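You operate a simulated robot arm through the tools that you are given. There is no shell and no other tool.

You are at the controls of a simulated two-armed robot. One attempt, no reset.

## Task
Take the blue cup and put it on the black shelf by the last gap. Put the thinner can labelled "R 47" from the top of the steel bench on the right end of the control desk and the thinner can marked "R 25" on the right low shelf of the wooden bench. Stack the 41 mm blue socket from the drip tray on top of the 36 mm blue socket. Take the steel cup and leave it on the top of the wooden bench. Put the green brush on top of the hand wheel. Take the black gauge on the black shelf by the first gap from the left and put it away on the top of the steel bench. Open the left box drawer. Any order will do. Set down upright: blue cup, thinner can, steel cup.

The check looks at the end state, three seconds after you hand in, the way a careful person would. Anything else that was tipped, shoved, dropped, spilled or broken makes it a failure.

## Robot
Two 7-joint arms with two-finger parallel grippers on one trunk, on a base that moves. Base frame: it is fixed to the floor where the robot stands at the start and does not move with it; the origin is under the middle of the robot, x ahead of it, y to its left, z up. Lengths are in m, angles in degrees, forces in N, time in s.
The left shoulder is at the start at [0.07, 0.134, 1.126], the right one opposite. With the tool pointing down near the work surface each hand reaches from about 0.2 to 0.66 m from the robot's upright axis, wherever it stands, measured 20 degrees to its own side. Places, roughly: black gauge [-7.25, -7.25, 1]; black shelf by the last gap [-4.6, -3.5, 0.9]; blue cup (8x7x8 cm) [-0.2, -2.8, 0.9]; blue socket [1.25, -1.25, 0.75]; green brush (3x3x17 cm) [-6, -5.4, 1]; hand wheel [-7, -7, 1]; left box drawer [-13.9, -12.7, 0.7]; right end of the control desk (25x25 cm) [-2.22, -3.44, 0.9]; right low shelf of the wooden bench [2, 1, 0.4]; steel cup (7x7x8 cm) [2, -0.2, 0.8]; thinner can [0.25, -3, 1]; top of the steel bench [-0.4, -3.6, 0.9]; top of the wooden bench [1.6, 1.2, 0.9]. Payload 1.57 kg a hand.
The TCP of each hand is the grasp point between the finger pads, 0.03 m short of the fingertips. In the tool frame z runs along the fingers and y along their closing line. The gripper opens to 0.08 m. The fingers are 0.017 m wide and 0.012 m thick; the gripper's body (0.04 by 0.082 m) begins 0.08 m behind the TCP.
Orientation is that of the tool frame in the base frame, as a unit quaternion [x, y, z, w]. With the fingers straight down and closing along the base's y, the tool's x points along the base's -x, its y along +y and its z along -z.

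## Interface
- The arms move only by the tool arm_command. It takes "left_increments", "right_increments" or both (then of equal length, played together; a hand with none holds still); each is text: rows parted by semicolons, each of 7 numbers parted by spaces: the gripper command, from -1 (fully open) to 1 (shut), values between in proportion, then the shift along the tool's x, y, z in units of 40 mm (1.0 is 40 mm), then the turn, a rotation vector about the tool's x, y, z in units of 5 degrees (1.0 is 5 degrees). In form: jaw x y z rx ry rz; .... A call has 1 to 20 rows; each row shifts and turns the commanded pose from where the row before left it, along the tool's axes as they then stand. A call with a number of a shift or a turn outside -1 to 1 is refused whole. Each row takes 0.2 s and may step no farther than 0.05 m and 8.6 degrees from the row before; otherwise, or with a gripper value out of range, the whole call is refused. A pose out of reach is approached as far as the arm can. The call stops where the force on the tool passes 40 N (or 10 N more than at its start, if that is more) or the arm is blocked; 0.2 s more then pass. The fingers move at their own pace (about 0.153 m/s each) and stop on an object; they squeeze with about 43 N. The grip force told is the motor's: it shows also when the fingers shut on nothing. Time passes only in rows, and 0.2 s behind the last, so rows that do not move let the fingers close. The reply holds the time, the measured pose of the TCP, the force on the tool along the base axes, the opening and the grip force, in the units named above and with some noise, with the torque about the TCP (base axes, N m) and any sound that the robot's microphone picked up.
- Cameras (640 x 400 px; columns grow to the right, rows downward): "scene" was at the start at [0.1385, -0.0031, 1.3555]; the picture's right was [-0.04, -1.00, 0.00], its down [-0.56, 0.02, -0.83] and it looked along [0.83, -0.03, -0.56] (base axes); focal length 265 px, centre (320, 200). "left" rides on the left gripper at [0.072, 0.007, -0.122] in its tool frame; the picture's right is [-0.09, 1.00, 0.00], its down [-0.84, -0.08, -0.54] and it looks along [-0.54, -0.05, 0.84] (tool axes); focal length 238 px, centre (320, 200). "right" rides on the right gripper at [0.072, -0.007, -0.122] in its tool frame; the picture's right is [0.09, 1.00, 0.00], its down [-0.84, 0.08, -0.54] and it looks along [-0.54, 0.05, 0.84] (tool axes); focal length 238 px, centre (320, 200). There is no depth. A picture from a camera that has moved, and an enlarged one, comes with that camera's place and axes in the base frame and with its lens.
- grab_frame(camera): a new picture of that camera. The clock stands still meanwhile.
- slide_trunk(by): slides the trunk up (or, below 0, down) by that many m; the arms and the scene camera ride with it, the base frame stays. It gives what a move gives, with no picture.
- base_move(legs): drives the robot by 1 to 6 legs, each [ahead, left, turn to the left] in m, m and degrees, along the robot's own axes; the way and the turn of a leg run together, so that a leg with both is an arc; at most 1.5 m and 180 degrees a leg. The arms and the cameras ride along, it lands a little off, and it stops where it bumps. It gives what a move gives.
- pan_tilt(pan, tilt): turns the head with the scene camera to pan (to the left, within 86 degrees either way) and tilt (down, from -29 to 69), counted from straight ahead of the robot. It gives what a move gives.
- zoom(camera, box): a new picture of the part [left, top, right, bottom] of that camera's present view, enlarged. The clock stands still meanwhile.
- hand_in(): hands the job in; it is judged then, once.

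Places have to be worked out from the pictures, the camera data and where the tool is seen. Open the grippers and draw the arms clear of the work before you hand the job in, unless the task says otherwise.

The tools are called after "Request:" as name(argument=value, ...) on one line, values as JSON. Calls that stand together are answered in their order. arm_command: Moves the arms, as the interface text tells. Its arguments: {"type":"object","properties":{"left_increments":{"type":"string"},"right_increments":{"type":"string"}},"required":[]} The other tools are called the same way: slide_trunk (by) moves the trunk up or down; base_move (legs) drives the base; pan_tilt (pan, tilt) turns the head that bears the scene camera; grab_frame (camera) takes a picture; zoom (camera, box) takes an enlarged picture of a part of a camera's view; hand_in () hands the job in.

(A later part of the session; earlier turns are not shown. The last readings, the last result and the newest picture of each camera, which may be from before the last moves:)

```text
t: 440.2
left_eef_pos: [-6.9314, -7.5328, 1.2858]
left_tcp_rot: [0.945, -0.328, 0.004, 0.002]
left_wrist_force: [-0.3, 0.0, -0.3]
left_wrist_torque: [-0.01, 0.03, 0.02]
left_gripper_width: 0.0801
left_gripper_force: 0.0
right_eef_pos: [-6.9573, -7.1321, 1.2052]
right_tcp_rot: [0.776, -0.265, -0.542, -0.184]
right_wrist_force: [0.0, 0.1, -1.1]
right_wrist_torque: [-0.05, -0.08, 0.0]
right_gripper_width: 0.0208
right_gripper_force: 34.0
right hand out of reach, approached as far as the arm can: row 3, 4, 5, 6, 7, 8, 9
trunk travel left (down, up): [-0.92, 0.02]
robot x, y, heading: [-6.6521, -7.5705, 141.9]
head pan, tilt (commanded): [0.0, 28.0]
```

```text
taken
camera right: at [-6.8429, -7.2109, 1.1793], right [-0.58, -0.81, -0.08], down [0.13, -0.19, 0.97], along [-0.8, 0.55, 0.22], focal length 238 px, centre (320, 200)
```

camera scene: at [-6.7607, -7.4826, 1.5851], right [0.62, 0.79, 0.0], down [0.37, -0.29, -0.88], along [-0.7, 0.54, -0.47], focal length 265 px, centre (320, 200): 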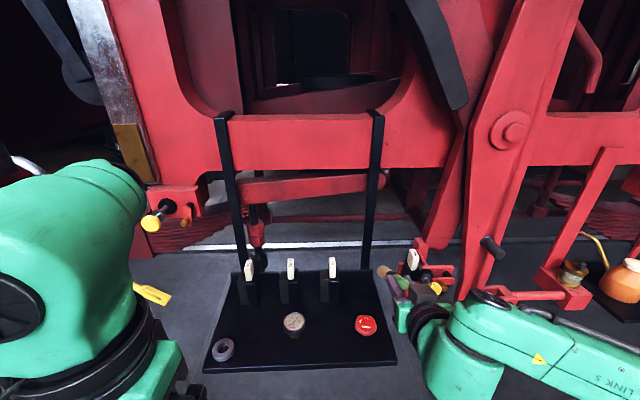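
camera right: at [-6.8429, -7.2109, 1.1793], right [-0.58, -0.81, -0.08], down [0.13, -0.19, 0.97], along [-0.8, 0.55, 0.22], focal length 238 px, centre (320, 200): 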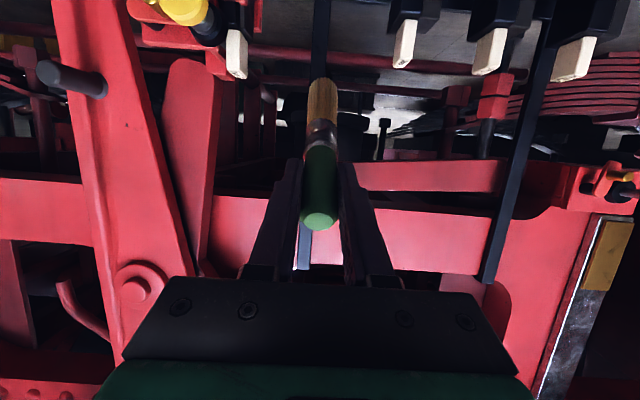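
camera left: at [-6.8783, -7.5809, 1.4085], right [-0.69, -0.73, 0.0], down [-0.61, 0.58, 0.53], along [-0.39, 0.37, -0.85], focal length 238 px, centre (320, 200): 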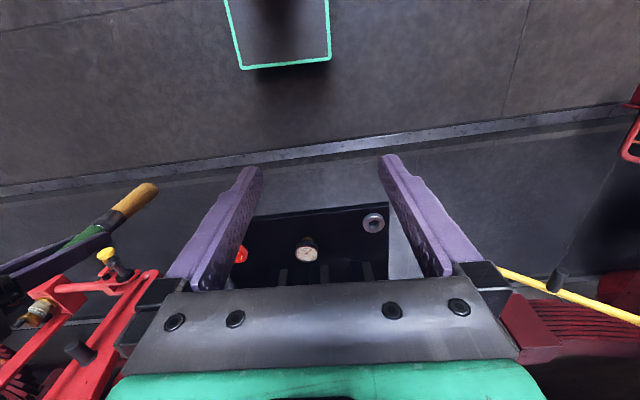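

The wrist hits its limit at φ≈20° with the shoulder this high. I back off, lower the trunk 0.4 m so the forearm slopes upward, raise the hand relative to it and finish pitching.

Request:
base_move(legs=[[-0.35, 0, 0.5]])

Request:
slide_trunk(by=-0.4)

Request:
arm_command(right_increments="1 -0.85 0 -0.31 0 0 0; 1 -0.85 0 -0.31 0 0 0; 1 -0.85 0 -0.31 0 0 0; 1 -0.85 0 -0.31 0 0 0; 1 -0.85 0 -0.31 0 0 0; 1 0 0 0 0 0 0")

Request:
arm_command(right_increments="1 0 0 0 0 -1 0; 1 0 0 0 0 -1 0; 1 0 0 0 0 -1 0; 1 0 0 0 0 -1 0; 1 0 0 0 0 -1 0; 1 0 0 0 0 -1 0; 1 0 0 0 0 -1 0; 1 0 0 0 0 0 0")

Request:
grab_frame(camera="scene")

```text
t: 442.5
left_eef_pos: [-6.6588, -7.7465, 1.2865]
left_tcp_rot: [0.947, -0.322, 0.005, 0.003]
left_wrist_force: [0.4, 0.1, 0.0]
left_wrist_torque: [0.0, -0.01, 0.01]
left_gripper_width: 0.0802
left_gripper_force: 0.0
right_eef_pos: [-6.6907, -7.3455, 1.2039]
right_tcp_rot: [0.778, -0.26, -0.542, -0.179]
right_wrist_force: [0.0, 0.1, -1.6]
right_wrist_torque: [-0.06, -0.07, -0.02]
right_gripper_width: 0.0208
right_gripper_force: 34.0
trunk travel left (down, up): [-0.92, 0.02]
robot x, y, heading: [-6.3749, -7.7811, 142.6]
head pan, tilt (commanded): [0.0, 28.0]
```

```text
t: 446.3
left_eef_pos: [-6.6565, -7.7474, 0.8869]
left_tcp_rot: [0.947, -0.322, 0.004, 0.002]
left_wrist_force: [0.5, -1.0, 0.1]
left_wrist_torque: [-0.01, 0.01, 0.0]
left_gripper_width: 0.08
left_gripper_force: 0.0
right_eef_pos: [-6.6892, -7.3463, 0.8054]
right_tcp_rot: [0.777, -0.26, -0.544, -0.18]
right_wrist_force: [-1.4, -0.3, -0.8]
right_wrist_torque: [-0.01, -0.05, -0.02]
right_gripper_width: 0.0208
right_gripper_force: 34.5
trunk travel left (down, up): [-0.52, 0.42]
robot x, y, heading: [-6.3777, -7.7802, 142.5]
head pan, tilt (commanded): [0.0, 28.0]
```

```text
t: 447.7
left_eef_pos: [-6.6562, -7.7473, 0.8873]
left_tcp_rot: [0.947, -0.322, 0.004, 0.002]
left_wrist_force: [0.7, -0.5, 0.9]
left_wrist_torque: [-0.02, 0.01, -0.03]
left_gripper_width: 0.0799
left_gripper_force: 0.1
right_eef_pos: [-6.6893, -7.3475, 0.9862]
right_tcp_rot: [0.778, -0.26, -0.543, -0.179]
right_wrist_force: [0.3, -0.1, -0.7]
right_wrist_torque: [-0.03, -0.03, -0.02]
right_gripper_width: 0.0212
right_gripper_force: 34.2
trunk travel left (down, up): [-0.52, 0.42]
robot x, y, heading: [-6.3761, -7.7807, 142.6]
head pan, tilt (commanded): [0.0, 28.0]
```

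```text
t: 449.5
left_eef_pos: [-6.6571, -7.7483, 0.8876]
left_tcp_rot: [0.947, -0.321, 0.004, 0.003]
left_wrist_force: [-0.4, -0.7, 0.3]
left_wrist_torque: [0.0, 0.0, 0.03]
left_gripper_width: 0.0802
left_gripper_force: 0.1
right_eef_pos: [-6.6967, -7.3602, 0.9856]
right_tcp_rot: [-0.656, 0.207, 0.692, 0.218]
right_wrist_force: [-0.2, 0.5, -0.8]
right_wrist_torque: [-0.01, -0.03, 0.0]
right_gripper_width: 0.0213
right_gripper_force: 34.2
right hand out of reach, approached as far as the arm can: row 5, 6, 7
trunk travel left (down, up): [-0.52, 0.42]
robot x, y, heading: [-6.3791, -7.7805, 142.3]
head pan, tilt (commanded): [0.0, 28.0]
```

```text
taken
camera scene: at [-6.4881, -7.6953, 1.1851], right [0.61, 0.79, 0.0], down [0.37, -0.28, -0.88], along [-0.7, 0.54, -0.47], focal length 265 px, centre (320, 200)
```

scene: 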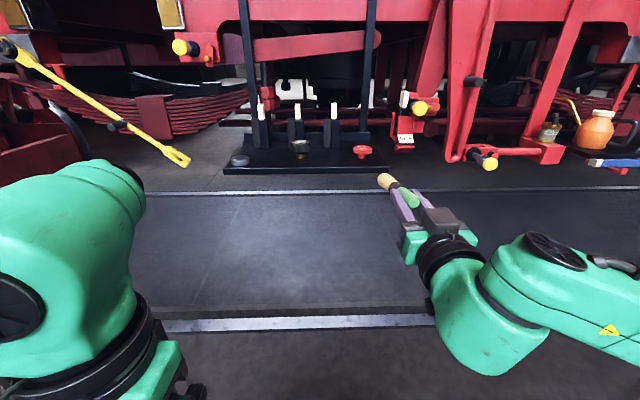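

Now φ≈-3° (bristles ~12° down). I lower the trunk 0.2 m more, raise the hand equally, and pitch the rest.

Request:
slide_trunk(by=-0.2)

Request:
arm_command(right_increments="1 -0.95 0 0 0 0 0; 1 -0.95 0 0 0 0 0; 1 -0.95 0 0 0 0 0; 1 -0.95 0 0 0 0 0; 1 -0.7 0 0 0 0 0; 1 0 0 0 0 -0.8 0; 1 0 0 0 0 -0.8 0; 1 0 0 0 0 -0.8 0; 1 0 0 0 0 0 0")

Request:
grab_frame(camera="scene")

Request:
grab_frame(camera="right")

```text
t: 451.7
left_eef_pos: [-6.6572, -7.7493, 0.6862]
left_tcp_rot: [0.947, -0.321, 0.004, 0.002]
left_wrist_force: [0.9, 0.2, 1.0]
left_wrist_torque: [0.01, 0.0, 0.0]
left_gripper_width: 0.0799
left_gripper_force: 0.0
right_eef_pos: [-6.697, -7.3596, 0.787]
right_tcp_rot: [-0.656, 0.207, 0.692, 0.218]
right_wrist_force: [0.2, -1.2, -0.1]
right_wrist_torque: [-0.04, -0.03, -0.02]
right_gripper_width: 0.0214
right_gripper_force: 34.7
trunk travel left (down, up): [-0.32, 0.62]
robot x, y, heading: [-6.3778, -7.7797, 142.5]
head pan, tilt (commanded): [0.0, 28.0]
```

```text
t: 453.7
left_eef_pos: [-6.6567, -7.7476, 0.6857]
left_tcp_rot: [0.947, -0.322, 0.004, 0.003]
left_wrist_force: [-0.2, 0.4, -0.6]
left_wrist_torque: [0.01, 0.01, -0.01]
left_gripper_width: 0.0802
left_gripper_force: 0.1
right_eef_pos: [-6.6876, -7.3639, 0.9662]
right_tcp_rot: [-0.58, 0.183, 0.757, 0.238]
right_wrist_force: [-0.1, -0.2, -0.7]
right_wrist_torque: [0.0, -0.07, 0.0]
right_gripper_width: 0.0211
right_gripper_force: 34.1
trunk travel left (down, up): [-0.32, 0.62]
robot x, y, heading: [-6.3739, -7.7803, 142.7]
head pan, tilt (commanded): [0.0, 28.0]
```

```text
taken
camera scene: at [-6.4881, -7.6953, 0.9851], right [0.61, 0.79, 0.0], down [0.37, -0.28, -0.88], along [-0.7, 0.54, -0.47], focal length 265 px, centre (320, 200)
```

scene: 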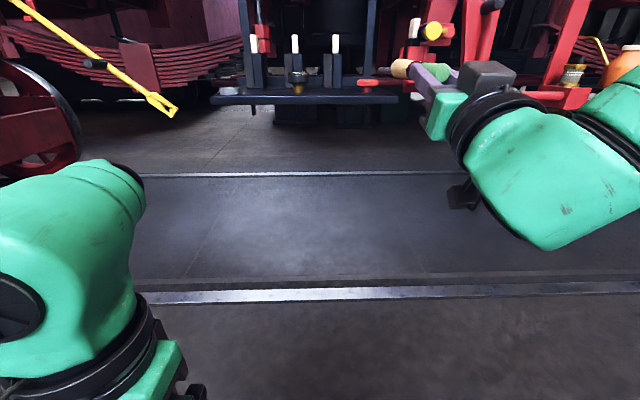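

```text
taken
camera right: at [-6.6039, -7.4156, 0.8649], right [-0.59, -0.8, -0.09], down [0.56, -0.49, 0.67], along [-0.58, 0.34, 0.74], focal length 238 px, centre (320, 200)
```

right: 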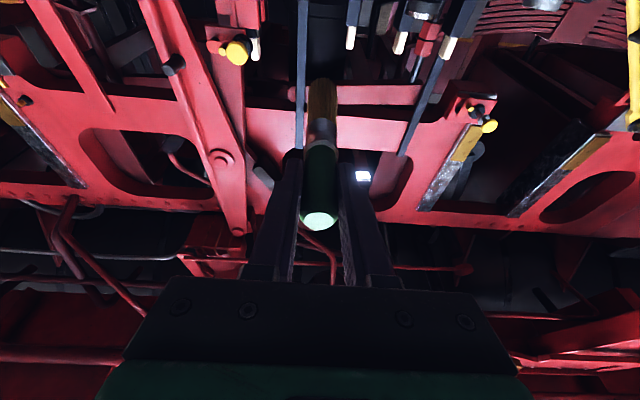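

φ=-15°, brush roughly horizontal. I zoom to verify its levelness.

Request:
zoom(camera="scene", box=[340, 30, 520, 140])

Request:
zoom(camera="scene", box=[200, 30, 420, 130])

```text
3.56 times, centred on (430, 85) of scene
camera zoom: at [-6.4881, -7.6953, 0.9851], right [0.61, 0.79, 0.0], down [0.37, -0.28, -0.88], along [-0.7, 0.54, -0.47], focal length 944 px, centre (-71, 609)
```

zoom: 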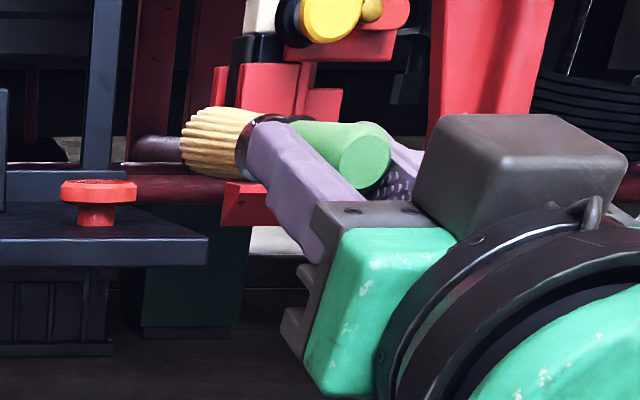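

```text
2.91 times, centred on (310, 80) of scene
camera zoom: at [-6.4881, -7.6953, 0.9851], right [0.61, 0.79, 0.0], down [0.37, -0.28, -0.88], along [-0.7, 0.54, -0.47], focal length 772 px, centre (349, 549)
```

zoom: 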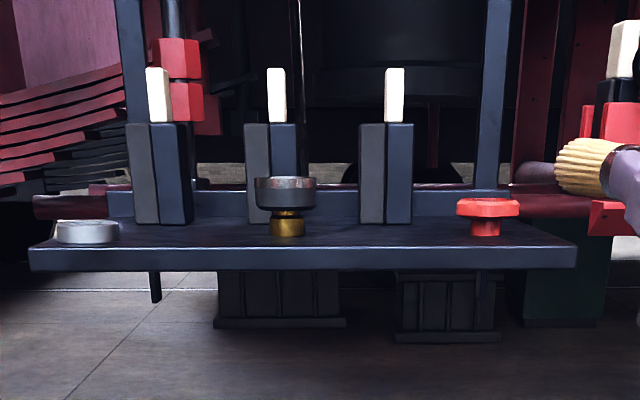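

The brush is level (both ends at z≈0.971) and the wheel's top is at ≈0.933 on a mushroom stem. I drive 0.36 m ahead with the arm posed.

Request:
base_move(legs=[[0.35, 0, 0]])

Request:
grab_frame(camera="scene")

Request:
zoom(camera="scene", box=[300, 40, 500, 180])

```text
t: 456.0
left_eef_pos: [-6.938, -7.5344, 0.686]
left_tcp_rot: [0.947, -0.321, 0.004, 0.002]
left_wrist_force: [0.6, 0.0, -0.1]
left_wrist_torque: [-0.01, -0.05, -0.01]
left_gripper_width: 0.0803
left_gripper_force: 0.1
right_eef_pos: [-6.9714, -7.1507, 0.967]
right_tcp_rot: [-0.58, 0.183, 0.757, 0.238]
right_wrist_force: [-0.2, -0.1, -0.5]
right_wrist_torque: [-0.03, -0.03, 0.0]
right_gripper_width: 0.0213
right_gripper_force: 34.5
trunk travel left (down, up): [-0.32, 0.62]
robot x, y, heading: [-6.6572, -7.567, 142.7]
head pan, tilt (commanded): [0.0, 28.0]
```

```text
taken
camera scene: at [-6.7686, -7.4816, 0.985], right [0.61, 0.8, 0.0], down [0.37, -0.28, -0.88], along [-0.7, 0.53, -0.47], focal length 265 px, centre (320, 200)
```

scene: 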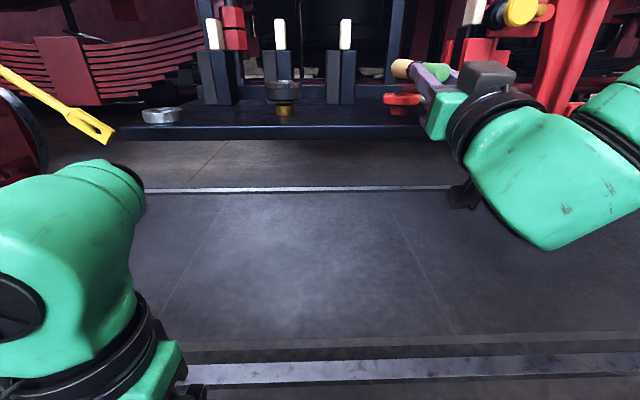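

```text
2.86 times, centred on (400, 110) of scene
camera zoom: at [-6.7686, -7.4816, 0.985], right [0.61, 0.8, 0.0], down [0.37, -0.28, -0.88], along [-0.7, 0.53, -0.47], focal length 758 px, centre (91, 457)
```

zoom: 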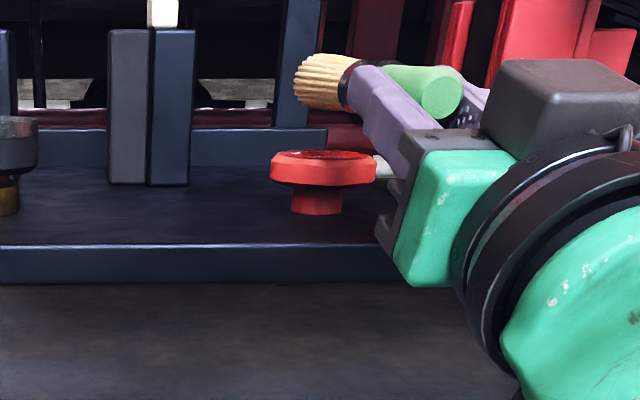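

Wheel centre ≈ (-7.065,-7.083). I advance 5 cm so that the brush's balance point is above the wheel, then check.

Request:
arm_command(right_increments="1 0.113 -0.015 0.423 0 0 0; 1 0.113 -0.015 0.423 0 0 0; 1 0.113 -0.015 0.423 0 0 0; 1 0 0 0 0 0 0")

Request:
zoom(camera="scene", box=[300, 40, 500, 180])

Request:
grab_frame(camera="right")

```text
t: 457.0
left_eef_pos: [-6.9383, -7.5337, 0.687]
left_tcp_rot: [0.947, -0.321, 0.005, 0.001]
left_wrist_force: [0.4, -0.1, -0.3]
left_wrist_torque: [0.01, 0.0, 0.02]
left_gripper_width: 0.0801
left_gripper_force: 0.1
right_eef_pos: [-7.0122, -7.12, 0.9681]
right_tcp_rot: [-0.58, 0.183, 0.758, 0.238]
right_wrist_force: [-0.2, 0.0, -0.1]
right_wrist_torque: [-0.04, -0.05, 0.0]
right_gripper_width: 0.0209
right_gripper_force: 34.5
trunk travel left (down, up): [-0.32, 0.62]
robot x, y, heading: [-6.6596, -7.5647, 142.5]
head pan, tilt (commanded): [0.0, 28.0]
```

```text
2.86 times, centred on (400, 110) of scene
camera zoom: at [-6.7682, -7.4819, 0.9851], right [0.61, 0.8, 0.0], down [0.37, -0.28, -0.88], along [-0.7, 0.53, -0.47], focal length 758 px, centre (91, 457)
```

zoom: 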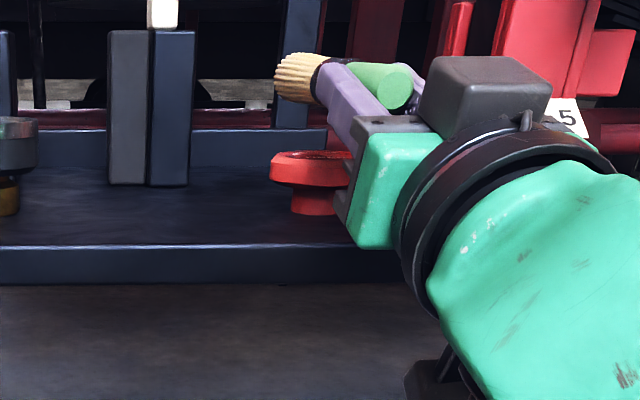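

```text
taken
camera right: at [-6.9265, -7.1708, 0.8657], right [-0.59, -0.8, -0.09], down [0.56, -0.49, 0.67], along [-0.58, 0.34, 0.74], focal length 238 px, centre (320, 200)
```

right: 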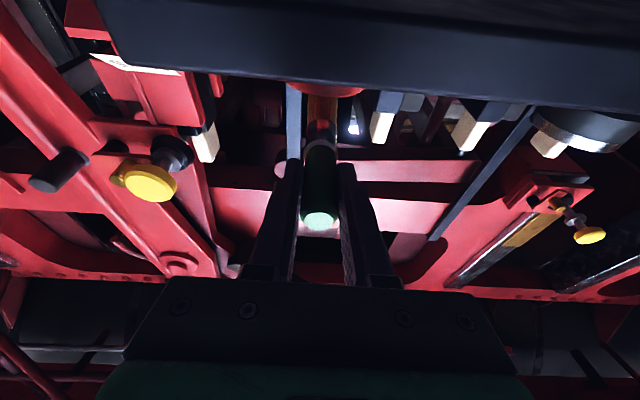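

Lateral alignment is within ~3 mm. I lower onto the wheel in small steps watching the force.

Request:
arm_command(right_increments="1 0.2 0 -0.054 0 0 0; 1 0.12 0 -0.032 0 0 0; 1 0 0 0 0 0 0")

Request:
arm_command(right_increments="1 0.06 0 -0.016 0 0 0; 1 0 0 0 0 0 0")

Request:
arm_command(right_increments="1 0.06 0 -0.016 0 0 0; 1 0 0 0 0 0 0")

Request:
zoom(camera="scene", box=[340, 40, 480, 140])

```text
t: 457.8
left_eef_pos: [-6.9379, -7.5359, 0.6884]
left_tcp_rot: [0.947, -0.321, 0.003, 0.002]
left_wrist_force: [0.0, 0.5, 0.2]
left_wrist_torque: [0.01, 0.02, -0.01]
left_gripper_width: 0.0801
left_gripper_force: 0.1
right_eef_pos: [-7.0113, -7.1194, 0.9534]
right_tcp_rot: [-0.58, 0.184, 0.757, 0.238]
right_wrist_force: [0.4, -0.5, -0.6]
right_wrist_torque: [-0.05, -0.08, -0.02]
right_gripper_width: 0.0211
right_gripper_force: 34.2
trunk travel left (down, up): [-0.32, 0.62]
robot x, y, heading: [-6.6554, -7.5675, 142.6]
head pan, tilt (commanded): [0.0, 28.0]
```

```text
t: 458.4
left_eef_pos: [-6.9364, -7.5345, 0.6873]
left_tcp_rot: [0.947, -0.322, 0.004, 0.002]
left_wrist_force: [-0.3, -0.2, -0.2]
left_wrist_torque: [0.0, 0.02, -0.02]
left_gripper_width: 0.0799
left_gripper_force: 0.2
right_eef_pos: [-7.0126, -7.1216, 0.9498]
right_tcp_rot: [-0.58, 0.183, 0.757, 0.238]
right_wrist_force: [-0.4, -0.7, -0.7]
right_wrist_torque: [-0.02, -0.06, 0.02]
right_gripper_width: 0.021
right_gripper_force: 34.1
trunk travel left (down, up): [-0.32, 0.62]
robot x, y, heading: [-6.652, -7.5665, 142.6]
head pan, tilt (commanded): [0.0, 28.0]
```

```text
t: 459.0
left_eef_pos: [-6.9367, -7.5346, 0.6869]
left_tcp_rot: [0.947, -0.321, 0.003, 0.002]
left_wrist_force: [-0.1, 0.6, -0.5]
left_wrist_torque: [-0.01, 0.01, 0.02]
left_gripper_width: 0.08
left_gripper_force: 0.0
right_eef_pos: [-7.0111, -7.1195, 0.9478]
right_tcp_rot: [-0.58, 0.182, 0.758, 0.236]
right_wrist_force: [-1.1, 0.2, -0.5]
right_wrist_torque: [-0.03, 0.01, 0.0]
right_gripper_width: 0.0212
right_gripper_force: 34.3
trunk travel left (down, up): [-0.32, 0.62]
robot x, y, heading: [-6.6543, -7.5677, 142.8]
head pan, tilt (commanded): [0.0, 28.0]
```

```text
4.00 times, centred on (410, 90) of scene
camera zoom: at [-6.7683, -7.4819, 0.9851], right [0.61, 0.8, 0.0], down [0.37, -0.28, -0.88], along [-0.7, 0.53, -0.47], focal length 1062 px, centre (-40, 640)
```

zoom: 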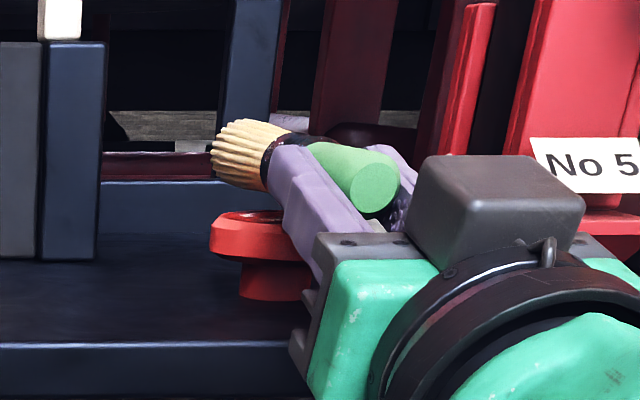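

Nearly touching. I continue with 2 mm steps.

Request:
arm_command(right_increments="1 0.05 0 -0.013 0 0 0; 1 0 0 0 0 0 0")

Request:
arm_command(right_increments="1 0.05 0 -0.013 0 0 0; 1 0 0 0 0 0 0")

Request:
arm_command(right_increments="1 0.05 0 -0.013 0 0 0; 1 0 0 0 0 0 0")

Request:
zoom(camera="scene", box=[340, 40, 480, 140])

```text
t: 459.6
left_eef_pos: [-6.9376, -7.5358, 0.6868]
left_tcp_rot: [0.947, -0.323, 0.004, 0.003]
left_wrist_force: [0.2, 0.4, 0.0]
left_wrist_torque: [0.01, 0.02, 0.03]
left_gripper_width: 0.0801
left_gripper_force: 0.0
right_eef_pos: [-7.0118, -7.12, 0.9454]
right_tcp_rot: [-0.58, 0.183, 0.757, 0.237]
right_wrist_force: [0.6, -0.1, -1.3]
right_wrist_torque: [-0.05, -0.03, -0.01]
right_gripper_width: 0.0212
right_gripper_force: 34.7
trunk travel left (down, up): [-0.32, 0.62]
robot x, y, heading: [-6.6563, -7.5673, 142.6]
head pan, tilt (commanded): [0.0, 28.0]
```

```text
t: 460.2
left_eef_pos: [-6.9367, -7.5357, 0.687]
left_tcp_rot: [0.947, -0.322, 0.004, 0.002]
left_wrist_force: [-0.2, 0.1, -0.4]
left_wrist_torque: [-0.02, 0.01, 0.0]
left_gripper_width: 0.0805
left_gripper_force: 0.1
right_eef_pos: [-7.0124, -7.1198, 0.9438]
right_tcp_rot: [-0.58, 0.182, 0.758, 0.237]
right_wrist_force: [0.0, 0.3, -0.5]
right_wrist_torque: [-0.05, -0.06, -0.01]
right_gripper_width: 0.0211
right_gripper_force: 34.0
trunk travel left (down, up): [-0.32, 0.62]
robot x, y, heading: [-6.6512, -7.5673, 142.4]
head pan, tilt (commanded): [0.0, 28.0]
```

```text
t: 460.8
left_eef_pos: [-6.9363, -7.5352, 0.6866]
left_tcp_rot: [0.947, -0.321, 0.004, 0.003]
left_wrist_force: [-0.8, -0.3, 0.2]
left_wrist_torque: [0.05, 0.01, -0.06]
left_gripper_width: 0.0801
left_gripper_force: 0.1
right_eef_pos: [-7.0119, -7.1193, 0.9412]
right_tcp_rot: [-0.579, 0.183, 0.757, 0.239]
right_wrist_force: [-0.2, 0.4, -0.3]
right_wrist_torque: [-0.01, -0.07, 0.03]
right_gripper_width: 0.0214
right_gripper_force: 34.5
trunk travel left (down, up): [-0.32, 0.62]
robot x, y, heading: [-6.6557, -7.5651, 142.5]
head pan, tilt (commanded): [0.0, 28.0]
```

```text
4.00 times, centred on (410, 90) of scene
camera zoom: at [-6.7683, -7.4819, 0.9851], right [0.61, 0.8, 0.0], down [0.37, -0.28, -0.88], along [-0.7, 0.53, -0.47], focal length 1062 px, centre (-40, 640)
```

zoom: 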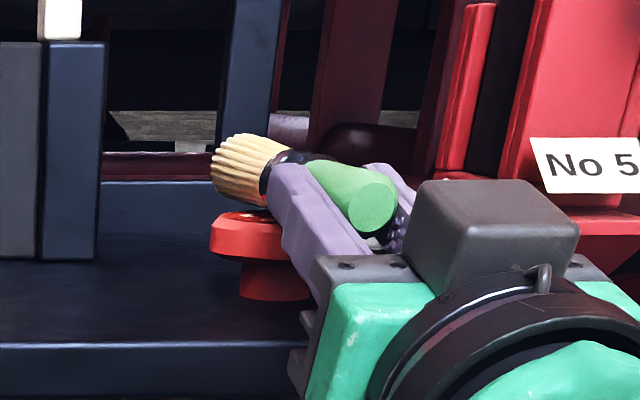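

Almost in contact. Two more steps.

Request:
arm_command(right_increments="1 0.05 0 -0.013 0 0 0; 1 0 0 0 0 0 0")

Request:
arm_command(right_increments="1 0.05 0 -0.013 0 0 0; 1 0 0 0 0 0 0")

Request:
zoom(camera="scene", box=[340, 40, 480, 140])

```text
t: 461.4
left_eef_pos: [-6.9364, -7.5349, 0.6887]
left_tcp_rot: [0.947, -0.322, 0.004, 0.002]
left_wrist_force: [0.6, 1.7, 0.7]
left_wrist_torque: [-0.02, 0.02, 0.0]
left_gripper_width: 0.0795
left_gripper_force: 0.2
right_eef_pos: [-7.0107, -7.1209, 0.9406]
right_tcp_rot: [-0.579, 0.183, 0.758, 0.238]
right_wrist_force: [-0.9, 1.1, 4.4]
right_wrist_torque: [0.23, 0.31, 0.01]
right_gripper_width: 0.0212
right_gripper_force: 34.4
trunk travel left (down, up): [-0.32, 0.62]
robot x, y, heading: [-6.6572, -7.5731, 142.8]
head pan, tilt (commanded): [0.0, 28.0]
```

```text
t: 462.0
left_eef_pos: [-6.9366, -7.5359, 0.6873]
left_tcp_rot: [0.947, -0.322, 0.004, 0.001]
left_wrist_force: [0.1, -0.7, -0.1]
left_wrist_torque: [-0.02, -0.01, 0.0]
left_gripper_width: 0.0802
left_gripper_force: 0.0
right_eef_pos: [-7.0094, -7.1208, 0.9392]
right_tcp_rot: [-0.579, 0.182, 0.758, 0.238]
right_wrist_force: [-1.6, 2.0, 10.3]
right_wrist_torque: [0.56, 0.81, -0.05]
right_gripper_width: 0.0212
right_gripper_force: 34.7
trunk travel left (down, up): [-0.32, 0.62]
robot x, y, heading: [-6.655, -7.5654, 142.6]
head pan, tilt (commanded): [0.0, 28.0]
```

```text
4.00 times, centred on (410, 90) of scene
camera zoom: at [-6.7674, -7.4829, 0.9854], right [0.61, 0.8, 0.0], down [0.37, -0.28, -0.88], along [-0.7, 0.54, -0.47], focal length 1062 px, centre (-40, 640)
```

zoom: 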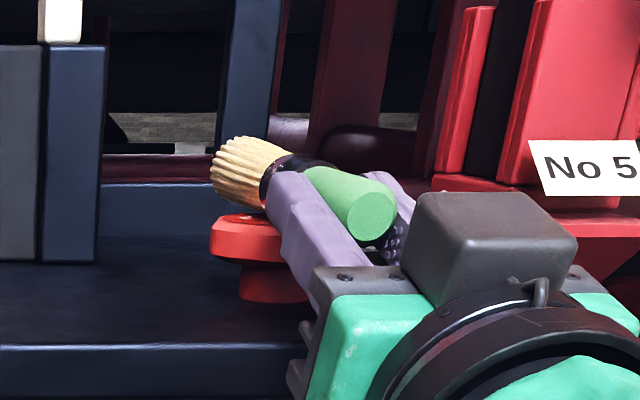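

Contact (10 N), centred ~9 cm ahead of the grip — under the bristle root on the wheel. I relax a little and open the fingers slowly.

Request:
arm_command(right_increments="1 -0.025 0 0.007 0 0 0; 0.4 0 0 0 0 0 0; 0.3 0 0 0 0 0 0; 0.1 0 0 0 0 0 0; 0.1 0 0 0 0 0 0")

Request:
zoom(camera="scene", box=[340, 40, 480, 140])

Request:
grab_frame(camera="right")

```text
t: 463.2
left_eef_pos: [-6.9373, -7.5341, 0.6881]
left_tcp_rot: [0.947, -0.321, 0.004, 0.002]
left_wrist_force: [-0.6, 0.4, 0.3]
left_wrist_torque: [-0.01, -0.03, 0.01]
left_gripper_width: 0.0803
left_gripper_force: 0.1
right_eef_pos: [-7.0117, -7.1211, 0.9374]
right_tcp_rot: [-0.58, 0.182, 0.758, 0.237]
right_wrist_force: [-0.1, -0.5, 0.3]
right_wrist_torque: [-0.01, 0.02, 0.02]
right_gripper_width: 0.0359
right_gripper_force: 0.0
trunk travel left (down, up): [-0.32, 0.62]
robot x, y, heading: [-6.6553, -7.568, 142.8]
head pan, tilt (commanded): [0.0, 28.0]
```

```text
4.00 times, centred on (410, 90) of scene
camera zoom: at [-6.7682, -7.482, 0.9851], right [0.61, 0.8, 0.0], down [0.37, -0.28, -0.88], along [-0.7, 0.53, -0.47], focal length 1062 px, centre (-40, 640)
```

zoom: 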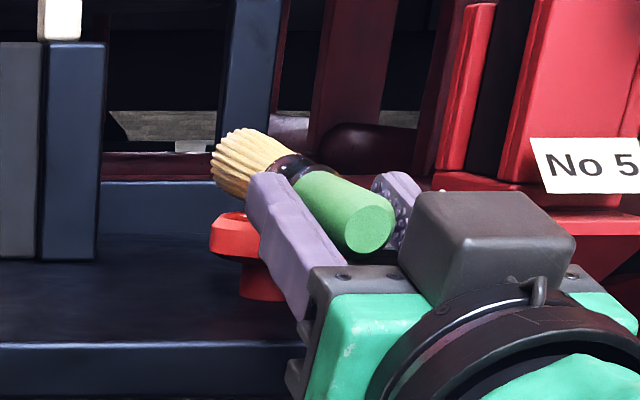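

```text
taken
camera right: at [-6.9265, -7.1709, 0.8377], right [-0.59, -0.8, -0.09], down [0.56, -0.49, 0.67], along [-0.58, 0.34, 0.74], focal length 238 px, centre (320, 200)
```

right: 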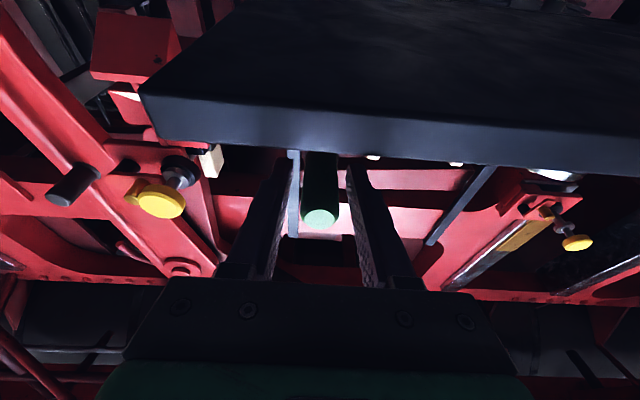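

The brush settled a few mm at the handle and lies on the wheel. I open a bit more, then retreat along the finger axis.

Request:
arm_command(right_increments="-0.2 0 0 0 0 0 0; -0.2 0 0 0 0 0 0; -0.2 0 0 -0.3 0 0 0; -0.2 0 0 -0.5 0 0 0; -0.2 0 0 -0.8 0 0 0; -0.2 0 0 -0.9 0 0 0; -0.2 0 0 -0.9 0 0 0; -0.2 0 0 -0.9 0 0 0; -0.2 0 0 0 0 0 0")

Request:
grab_frame(camera="scene")

Request:
zoom(camera="scene", box=[340, 40, 480, 140])

```text
t: 465.2
left_eef_pos: [-6.9365, -7.534, 0.6868]
left_tcp_rot: [0.947, -0.322, 0.004, 0.002]
left_wrist_force: [0.1, 0.0, 0.5]
left_wrist_torque: [-0.01, -0.05, -0.01]
left_gripper_width: 0.0797
left_gripper_force: 0.0
right_eef_pos: [-6.9226, -7.1822, 0.9077]
right_tcp_rot: [-0.58, 0.183, 0.758, 0.238]
right_wrist_force: [-0.3, 0.6, -0.1]
right_wrist_torque: [0.0, 0.02, -0.01]
right_gripper_width: 0.048
right_gripper_force: 0.0
right hand out of reach, approached as far as the arm can: row 7, 8
trunk travel left (down, up): [-0.32, 0.62]
robot x, y, heading: [-6.6565, -7.568, 142.9]
head pan, tilt (commanded): [0.0, 28.0]
```

```text
taken
camera scene: at [-6.7682, -7.482, 0.9851], right [0.61, 0.8, 0.0], down [0.37, -0.28, -0.88], along [-0.7, 0.53, -0.47], focal length 265 px, centre (320, 200)
```

scene: 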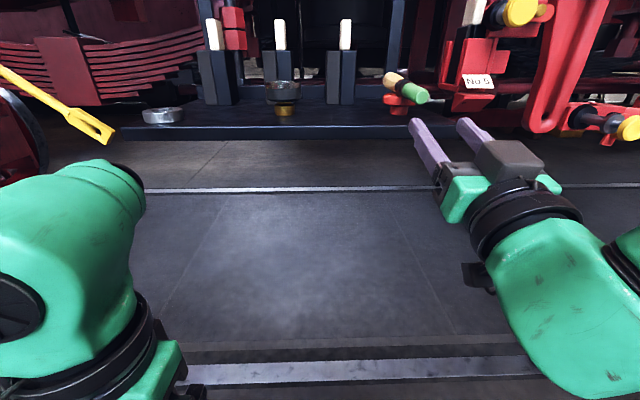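

```text
4.00 times, centred on (410, 90) of scene
camera zoom: at [-6.7682, -7.482, 0.9851], right [0.61, 0.8, 0.0], down [0.37, -0.28, -0.88], along [-0.7, 0.53, -0.47], focal length 1062 px, centre (-40, 640)
```

zoom: 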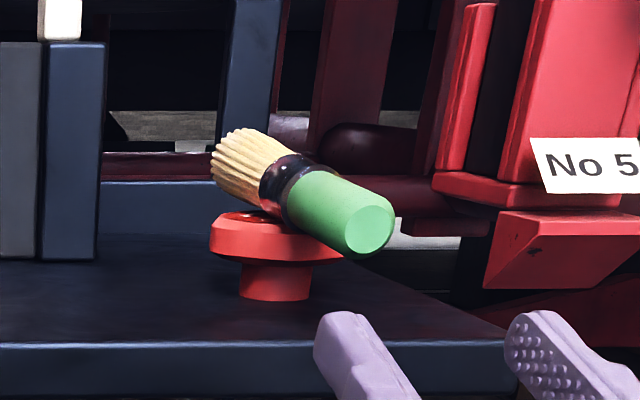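

The green brush rests stably on the hand wheel. I back off, raise the trunk, and restore the right hand to a downward pose before taking the gauge with the left hand.

Request:
base_move(legs=[[-0.3, 0, 0]])

Request:
slide_trunk(by=0.4)

Request:
arm_command(right_increments="-1 0 0 0 0 1 0; -1 0 0 0 0 1 0; -1 0 0 0 0 1 0; -1 0 0 0 0 1 0; -1 0 0 0 0 1 0; -1 0 0 0 0 1 0; -1 0 0 0 0 1 0; -1 0 0 0 0 1 0; -1 0 0 0 0 1 0; -1 0 0 0 0 1 0; -1 0 0 0 0 1 0; -1 0 0 0 0 0 0")

Request:
arm_command(right_increments="-1 0 0 0 0 1 0; -1 0 0 0 0 1 0; -1 0 0 0 0 1 0; -1 0 0 0 0 1 0; -1 0 0 0 0 1 0; -1 0 0 0 0 1 0; -1 0 0 0 0 1 0; -1 0 0 0 0 1 0; -1 0 0 0 0 1 0; -1 0 0 0 0 1 0; -1 0 0 0 0 0 0")

Request:
grab_frame(camera="scene")

```text
t: 467.2
left_eef_pos: [-6.6979, -7.7167, 0.6876]
left_tcp_rot: [0.947, -0.322, 0.004, 0.002]
left_wrist_force: [0.2, -0.5, 0.6]
left_wrist_torque: [0.03, 0.0, -0.03]
left_gripper_width: 0.0802
left_gripper_force: 0.2
right_eef_pos: [-6.6818, -7.3644, 0.9095]
right_tcp_rot: [-0.58, 0.182, 0.758, 0.237]
right_wrist_force: [-0.3, 0.3, 1.3]
right_wrist_torque: [-0.01, -0.01, 0.03]
right_gripper_width: 0.0482
right_gripper_force: 0.2
trunk travel left (down, up): [-0.32, 0.62]
robot x, y, heading: [-6.4142, -7.7485, 142.7]
head pan, tilt (commanded): [0.0, 28.0]
```

```text
t: 471.0
left_eef_pos: [-6.6968, -7.7163, 1.087]
left_tcp_rot: [0.947, -0.322, 0.004, 0.002]
left_wrist_force: [-0.7, 0.6, 0.2]
left_wrist_torque: [0.01, -0.02, -0.03]
left_gripper_width: 0.08
left_gripper_force: 0.1
right_eef_pos: [-6.6828, -7.3637, 1.3083]
right_tcp_rot: [-0.58, 0.182, 0.758, 0.237]
right_wrist_force: [-0.2, 0.1, 0.2]
right_wrist_torque: [-0.01, -0.01, -0.01]
right_gripper_width: 0.0481
right_gripper_force: 0.0
trunk travel left (down, up): [-0.72, 0.22]
robot x, y, heading: [-6.4188, -7.7497, 143.1]
head pan, tilt (commanded): [0.0, 28.0]
```

```text
t: 473.6
left_eef_pos: [-6.6984, -7.7171, 1.0864]
left_tcp_rot: [0.947, -0.322, 0.004, 0.002]
left_wrist_force: [0.6, -0.2, 0.0]
left_wrist_torque: [0.01, 0.01, -0.03]
left_gripper_width: 0.08
left_gripper_force: 0.2
right_eef_pos: [-6.682, -7.3637, 1.3086]
right_tcp_rot: [0.865, -0.272, -0.403, -0.125]
right_wrist_force: [0.9, 0.8, -1.0]
right_wrist_torque: [-0.01, 0.03, 0.0]
right_gripper_width: 0.08
right_gripper_force: 0.0
trunk travel left (down, up): [-0.72, 0.22]
robot x, y, heading: [-6.4201, -7.7576, 142.7]
head pan, tilt (commanded): [0.0, 28.0]
```

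```text
t: 476.0
left_eef_pos: [-6.697, -7.717, 1.0878]
left_tcp_rot: [0.947, -0.321, 0.004, 0.001]
left_wrist_force: [-0.3, -0.2, -0.1]
left_wrist_torque: [0.0, 0.0, 0.01]
left_gripper_width: 0.0798
left_gripper_force: 0.0
right_eef_pos: [-6.6752, -7.3626, 1.2869]
right_tcp_rot: [0.954, -0.3, -0.002, 0.001]
right_wrist_force: [0.1, -0.6, -0.5]
right_wrist_torque: [0.0, -0.01, 0.01]
right_gripper_width: 0.0798
right_gripper_force: 0.1
right hand out of reach, approached as far as the arm can: row 10
trunk travel left (down, up): [-0.72, 0.22]
robot x, y, heading: [-6.4167, -7.7498, 142.7]
head pan, tilt (commanded): [0.0, 28.0]
```

```text
taken
camera scene: at [-6.5285, -7.6642, 1.3851], right [0.61, 0.8, 0.0], down [0.37, -0.28, -0.88], along [-0.7, 0.54, -0.47], focal length 265 px, centre (320, 200)
```

scene: 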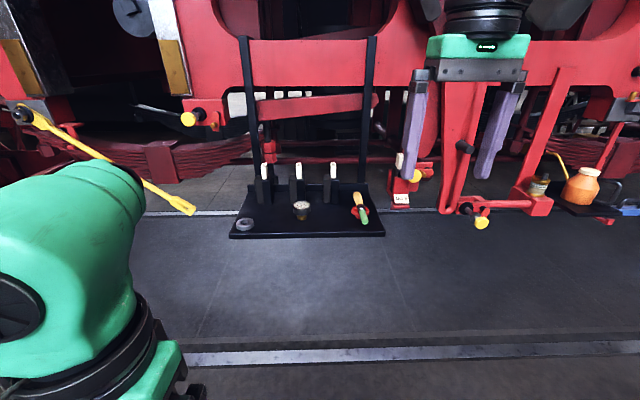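

I tuck the right hand back, then move in front of the gauge for the left hand.

Request:
arm_command(right_increments="-1 0.9 -0.3 0 0 0 0; -1 0.9 -0.3 0 0 0 0; -1 0.9 -0.3 0 0 0 0; -1 0.9 -0.3 0 0 0 0; -1 0 0 0 0 0 0")

Request:
base_move(legs=[[0.41, -0.09, 0]])

Request:
grab_frame(camera="scene")

Request:
grab_frame(camera="left")

```text
t: 477.2
left_eef_pos: [-6.6983, -7.7175, 1.0875]
left_tcp_rot: [0.947, -0.321, 0.004, 0.002]
left_wrist_force: [-0.4, 0.2, -0.2]
left_wrist_torque: [0.02, 0.02, 0.02]
left_gripper_width: 0.08
left_gripper_force: 0.0
right_eef_pos: [-6.5515, -7.4105, 1.2657]
right_tcp_rot: [0.954, -0.3, -0.001, 0.001]
right_wrist_force: [0.1, 0.3, 0.6]
right_wrist_torque: [-0.02, 0.02, -0.01]
right_gripper_width: 0.0799
right_gripper_force: 0.0
right hand out of reach, approached as far as the arm can: row 3, 4
trunk travel left (down, up): [-0.72, 0.22]
robot x, y, heading: [-6.4154, -7.7475, 142.9]
head pan, tilt (commanded): [0.0, 28.0]
```

```text
t: 479.8
left_eef_pos: [-6.9702, -7.3953, 1.0867]
left_tcp_rot: [0.947, -0.322, 0.004, 0.002]
left_wrist_force: [1.1, 0.0, -1.0]
left_wrist_torque: [-0.01, 0.0, -0.02]
left_gripper_width: 0.0802
left_gripper_force: 0.1
right_eef_pos: [-6.8219, -7.0886, 1.2675]
right_tcp_rot: [0.954, -0.3, -0.002, 0.0]
right_wrist_force: [-0.1, 0.1, -0.4]
right_wrist_torque: [-0.02, 0.0, 0.02]
right_gripper_width: 0.0799
right_gripper_force: 0.1
trunk travel left (down, up): [-0.72, 0.22]
robot x, y, heading: [-6.6899, -7.4295, 142.7]
head pan, tilt (commanded): [0.0, 28.0]
```

```text
taken
camera scene: at [-6.7995, -7.3442, 1.3853], right [0.61, 0.79, 0.0], down [0.37, -0.28, -0.88], along [-0.7, 0.54, -0.47], focal length 265 px, centre (320, 200)
```

scene: 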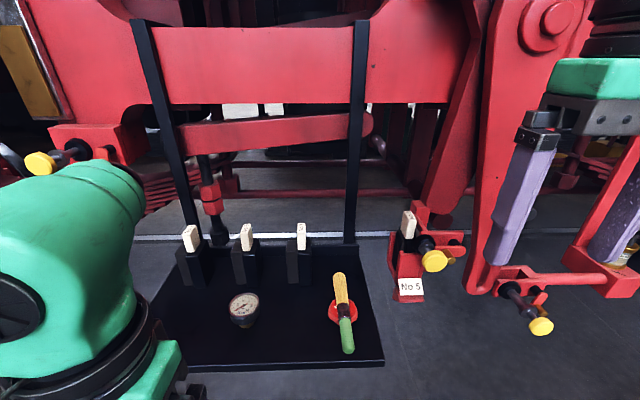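

```text
taken
camera left: at [-6.9165, -7.4442, 1.2086], right [-0.68, -0.73, 0.0], down [-0.62, 0.57, 0.54], along [-0.39, 0.36, -0.84], focal length 238 px, centre (320, 200)
```

left: 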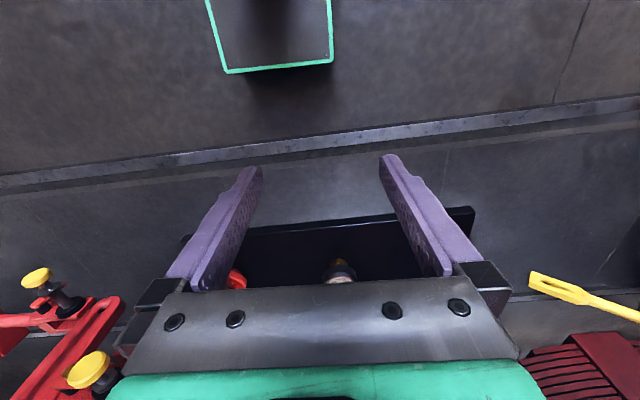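

I zoom on the gauge for its position.

Request:
zoom(camera="scene", box=[215, 275, 275, 345])

Request:
zoom(camera="left", box=[300, 240, 380, 300])

```text
5.71 times, centred on (245, 310) of scene
camera zoom: at [-6.7995, -7.3442, 1.3853], right [0.61, 0.79, 0.0], down [0.37, -0.28, -0.88], along [-0.7, 0.54, -0.47], focal length 1517 px, centre (749, -429)
```

zoom: 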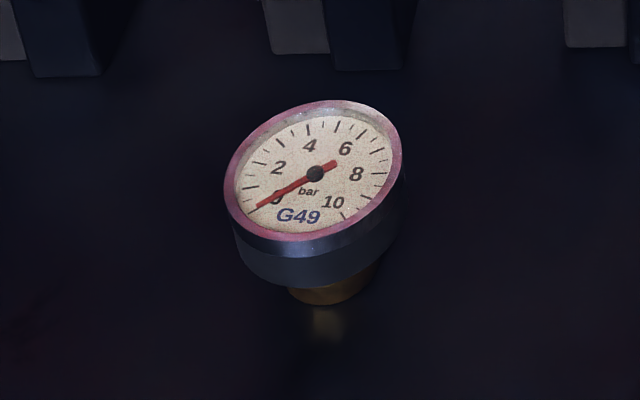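

```text
6.67 times, centred on (340, 270) of left
camera zoom: at [-6.9165, -7.4442, 1.2086], right [-0.68, -0.73, 0.0], down [-0.62, 0.57, 0.54], along [-0.39, 0.36, -0.84], focal length 1589 px, centre (187, -267)
```

zoom: 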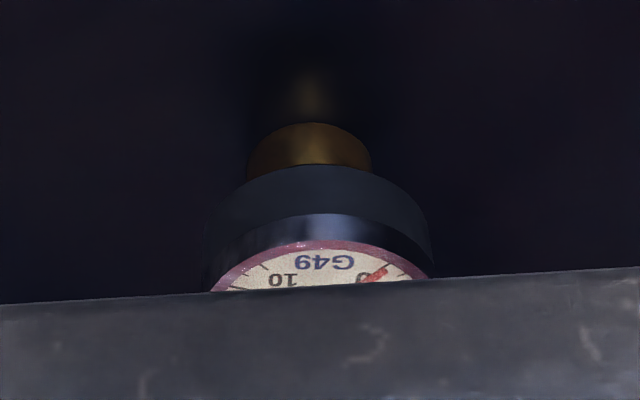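

Gauge centre ≈ (-7.1865,-7.2395), Ø≈6.4 cm, top ≈0.95. I bring the left hand above it.

Request:
arm_command(left_increments="-1 -0.9525 0.03 0.2 0 0 0; -1 -0.9525 0.03 0.2 0 0 0; -1 -0.9525 0.03 0.2 0 0 0; -1 -0.9525 0.03 0.2 0 0 0; -1 -0.9525 0.03 0.2 0 0 0; -1 -0.9525 0.03 0.2 0 0 0; -1 -0.9525 0.03 0.2 0 0 0; -1 0 0 0 0 0 0")

Request:
grab_frame(camera="left")

Request:
grab_frame(camera="scene")

```text
t: 481.6
left_eef_pos: [-7.1838, -7.239, 1.0294]
left_tcp_rot: [0.947, -0.323, 0.005, 0.002]
left_wrist_force: [0.1, 0.0, -0.5]
left_wrist_torque: [0.01, 0.02, -0.02]
left_gripper_width: 0.0798
left_gripper_force: 0.1
right_eef_pos: [-6.8215, -7.0874, 1.2669]
right_tcp_rot: [0.954, -0.3, -0.002, 0.001]
right_wrist_force: [-0.8, 0.2, 0.1]
right_wrist_torque: [0.0, -0.01, 0.03]
right_gripper_width: 0.0801
right_gripper_force: 0.2
trunk travel left (down, up): [-0.72, 0.22]
robot x, y, heading: [-6.688, -7.4288, 142.5]
head pan, tilt (commanded): [0.0, 28.0]
```

```text
taken
camera left: at [-7.1329, -7.2866, 1.15], right [-0.68, -0.73, 0.0], down [-0.62, 0.58, 0.54], along [-0.39, 0.36, -0.84], focal length 238 px, centre (320, 200)
```

left: 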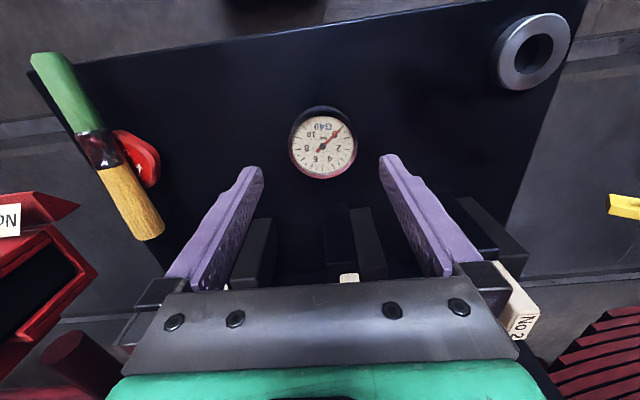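

```text
taken
camera scene: at [-6.7999, -7.3439, 1.3852], right [0.61, 0.79, 0.0], down [0.37, -0.28, -0.88], along [-0.7, 0.54, -0.47], focal length 265 px, centre (320, 200)
```

scene: 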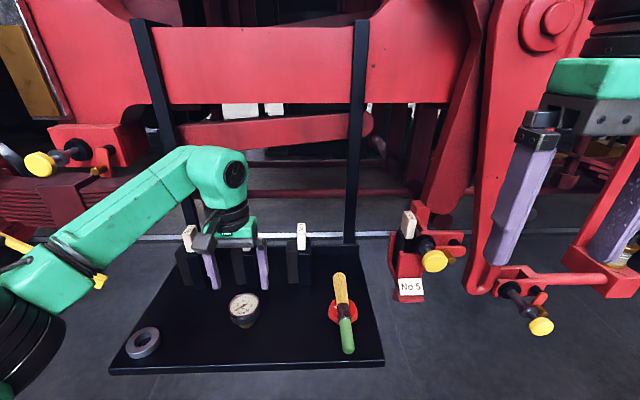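

Centred within 3 mm. I correct slightly, descend to z≈0.94 and close on the gauge body.

Request:
arm_command(left_increments="-1 -0.065 0.07 0.7 0 0 0; -1 0 0 0.8 0 0 0; -1 0 0 0.72 0 0 0; -1 0 0 0 0 0 0; 1 0 0 0 0 0 0; 1 0 0 0 0 0 0; 1 0 0 0 0 0 0")

Request:
grab_frame(camera="left")

Request:
zoom(camera="scene", box=[150, 190, 310, 350])

```text
t: 483.2
left_eef_pos: [-7.1882, -7.2425, 0.9395]
left_tcp_rot: [0.947, -0.321, 0.003, 0.001]
left_wrist_force: [0.1, 0.2, -1.2]
left_wrist_torque: [0.02, -0.01, -0.01]
left_gripper_width: 0.059
left_gripper_force: 42.9
right_eef_pos: [-6.8221, -7.0865, 1.2655]
right_tcp_rot: [0.954, -0.3, -0.001, 0.001]
right_wrist_force: [-0.3, 0.5, -0.2]
right_wrist_torque: [0.0, 0.02, 0.01]
right_gripper_width: 0.08
right_gripper_force: 0.0
trunk travel left (down, up): [-0.72, 0.22]
robot x, y, heading: [-6.6877, -7.4297, 143.1]
head pan, tilt (commanded): [0.0, 28.0]
```

```text
taken
camera left: at [-7.1366, -7.2885, 1.0606], right [-0.68, -0.73, 0.0], down [-0.62, 0.57, 0.53], along [-0.39, 0.36, -0.85], focal length 238 px, centre (320, 200)
```

left: 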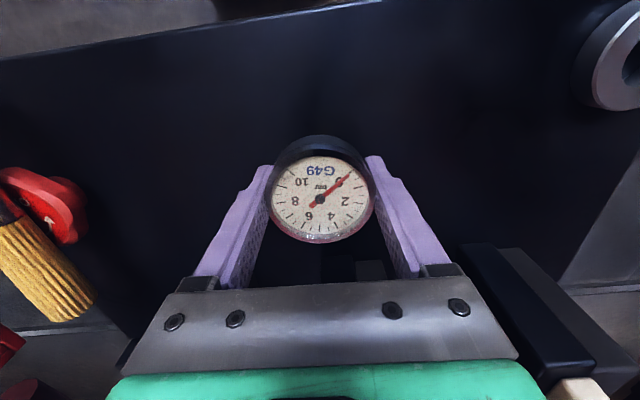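

```text
2.50 times, centred on (230, 270) of scene
camera zoom: at [-6.8007, -7.3431, 1.3851], right [0.61, 0.79, 0.0], down [0.37, -0.28, -0.88], along [-0.7, 0.54, -0.47], focal length 664 px, centre (545, 25)
```

zoom: 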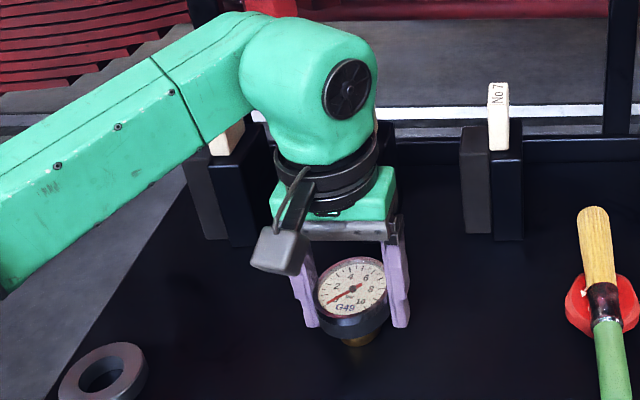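

Gauge gripped (59 mm). I lift it and pull it back clear of the shelf.

Request:
arm_command(left_increments="1 0 0 -0.3 0 0 0; 1 0 0 -0.6 0 0 0; 1 0 0 -0.8 0 0 0; 1 0 0 -0.8 0 0 0; 1 0 0 -0.8 0 0 0; 1 0.5 0 -0.6 0 0 0; 1 0.9 0 0 0 0 0; 1 0.9 0 0 0 0 0; 1 0.9 0 0 0 0 0; 1 0.9 0 0 0 0 0; 1 0.9 0 0 0 0 0; 1 0.6 0 0 0 0 0; 1 0 0 0 0 0 0")

Request:
grab_frame(camera="left")

Request:
grab_frame(camera="scene")

```text
t: 486.0
left_eef_pos: [-7.012, -7.377, 1.0972]
left_tcp_rot: [0.947, -0.321, 0.004, 0.002]
left_wrist_force: [0.5, 0.1, -1.7]
left_wrist_torque: [-0.02, -0.02, 0.0]
left_gripper_width: 0.059
left_gripper_force: 43.0
right_eef_pos: [-6.8227, -7.0876, 1.2652]
right_tcp_rot: [0.954, -0.301, -0.001, 0.0]
right_wrist_force: [-0.9, 0.9, -0.6]
right_wrist_torque: [-0.03, 0.02, 0.05]
right_gripper_width: 0.08
right_gripper_force: 0.1
trunk travel left (down, up): [-0.72, 0.22]
robot x, y, heading: [-6.6879, -7.427, 142.6]
head pan, tilt (commanded): [0.0, 28.0]
```

```text
taken
camera left: at [-6.9603, -7.4249, 1.2201], right [-0.68, -0.73, 0.0], down [-0.62, 0.57, 0.53], along [-0.39, 0.36, -0.85], focal length 238 px, centre (320, 200)
```

left: 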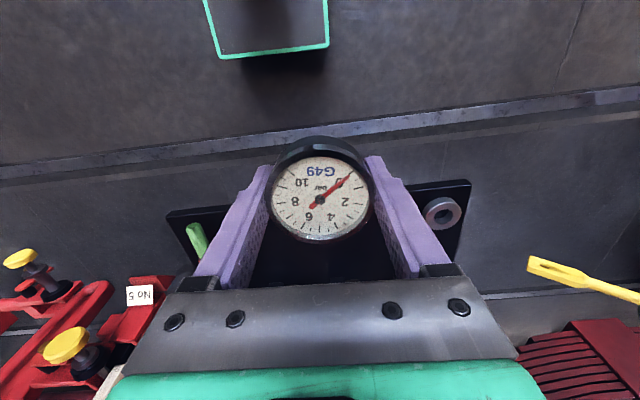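

```text
taken
camera scene: at [-6.8008, -7.343, 1.3851], right [0.61, 0.79, 0.0], down [0.37, -0.29, -0.88], along [-0.7, 0.54, -0.47], focal length 265 px, centre (320, 200)
```

scene: 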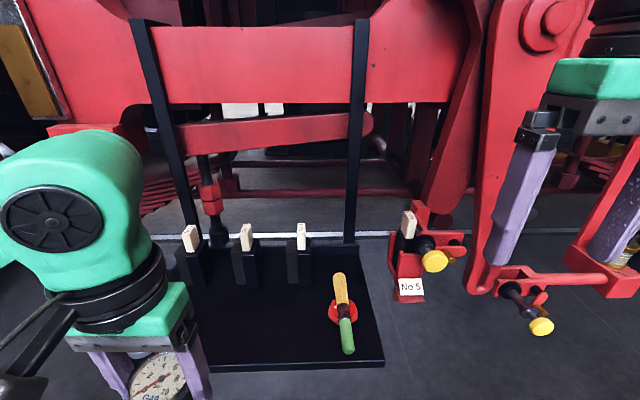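

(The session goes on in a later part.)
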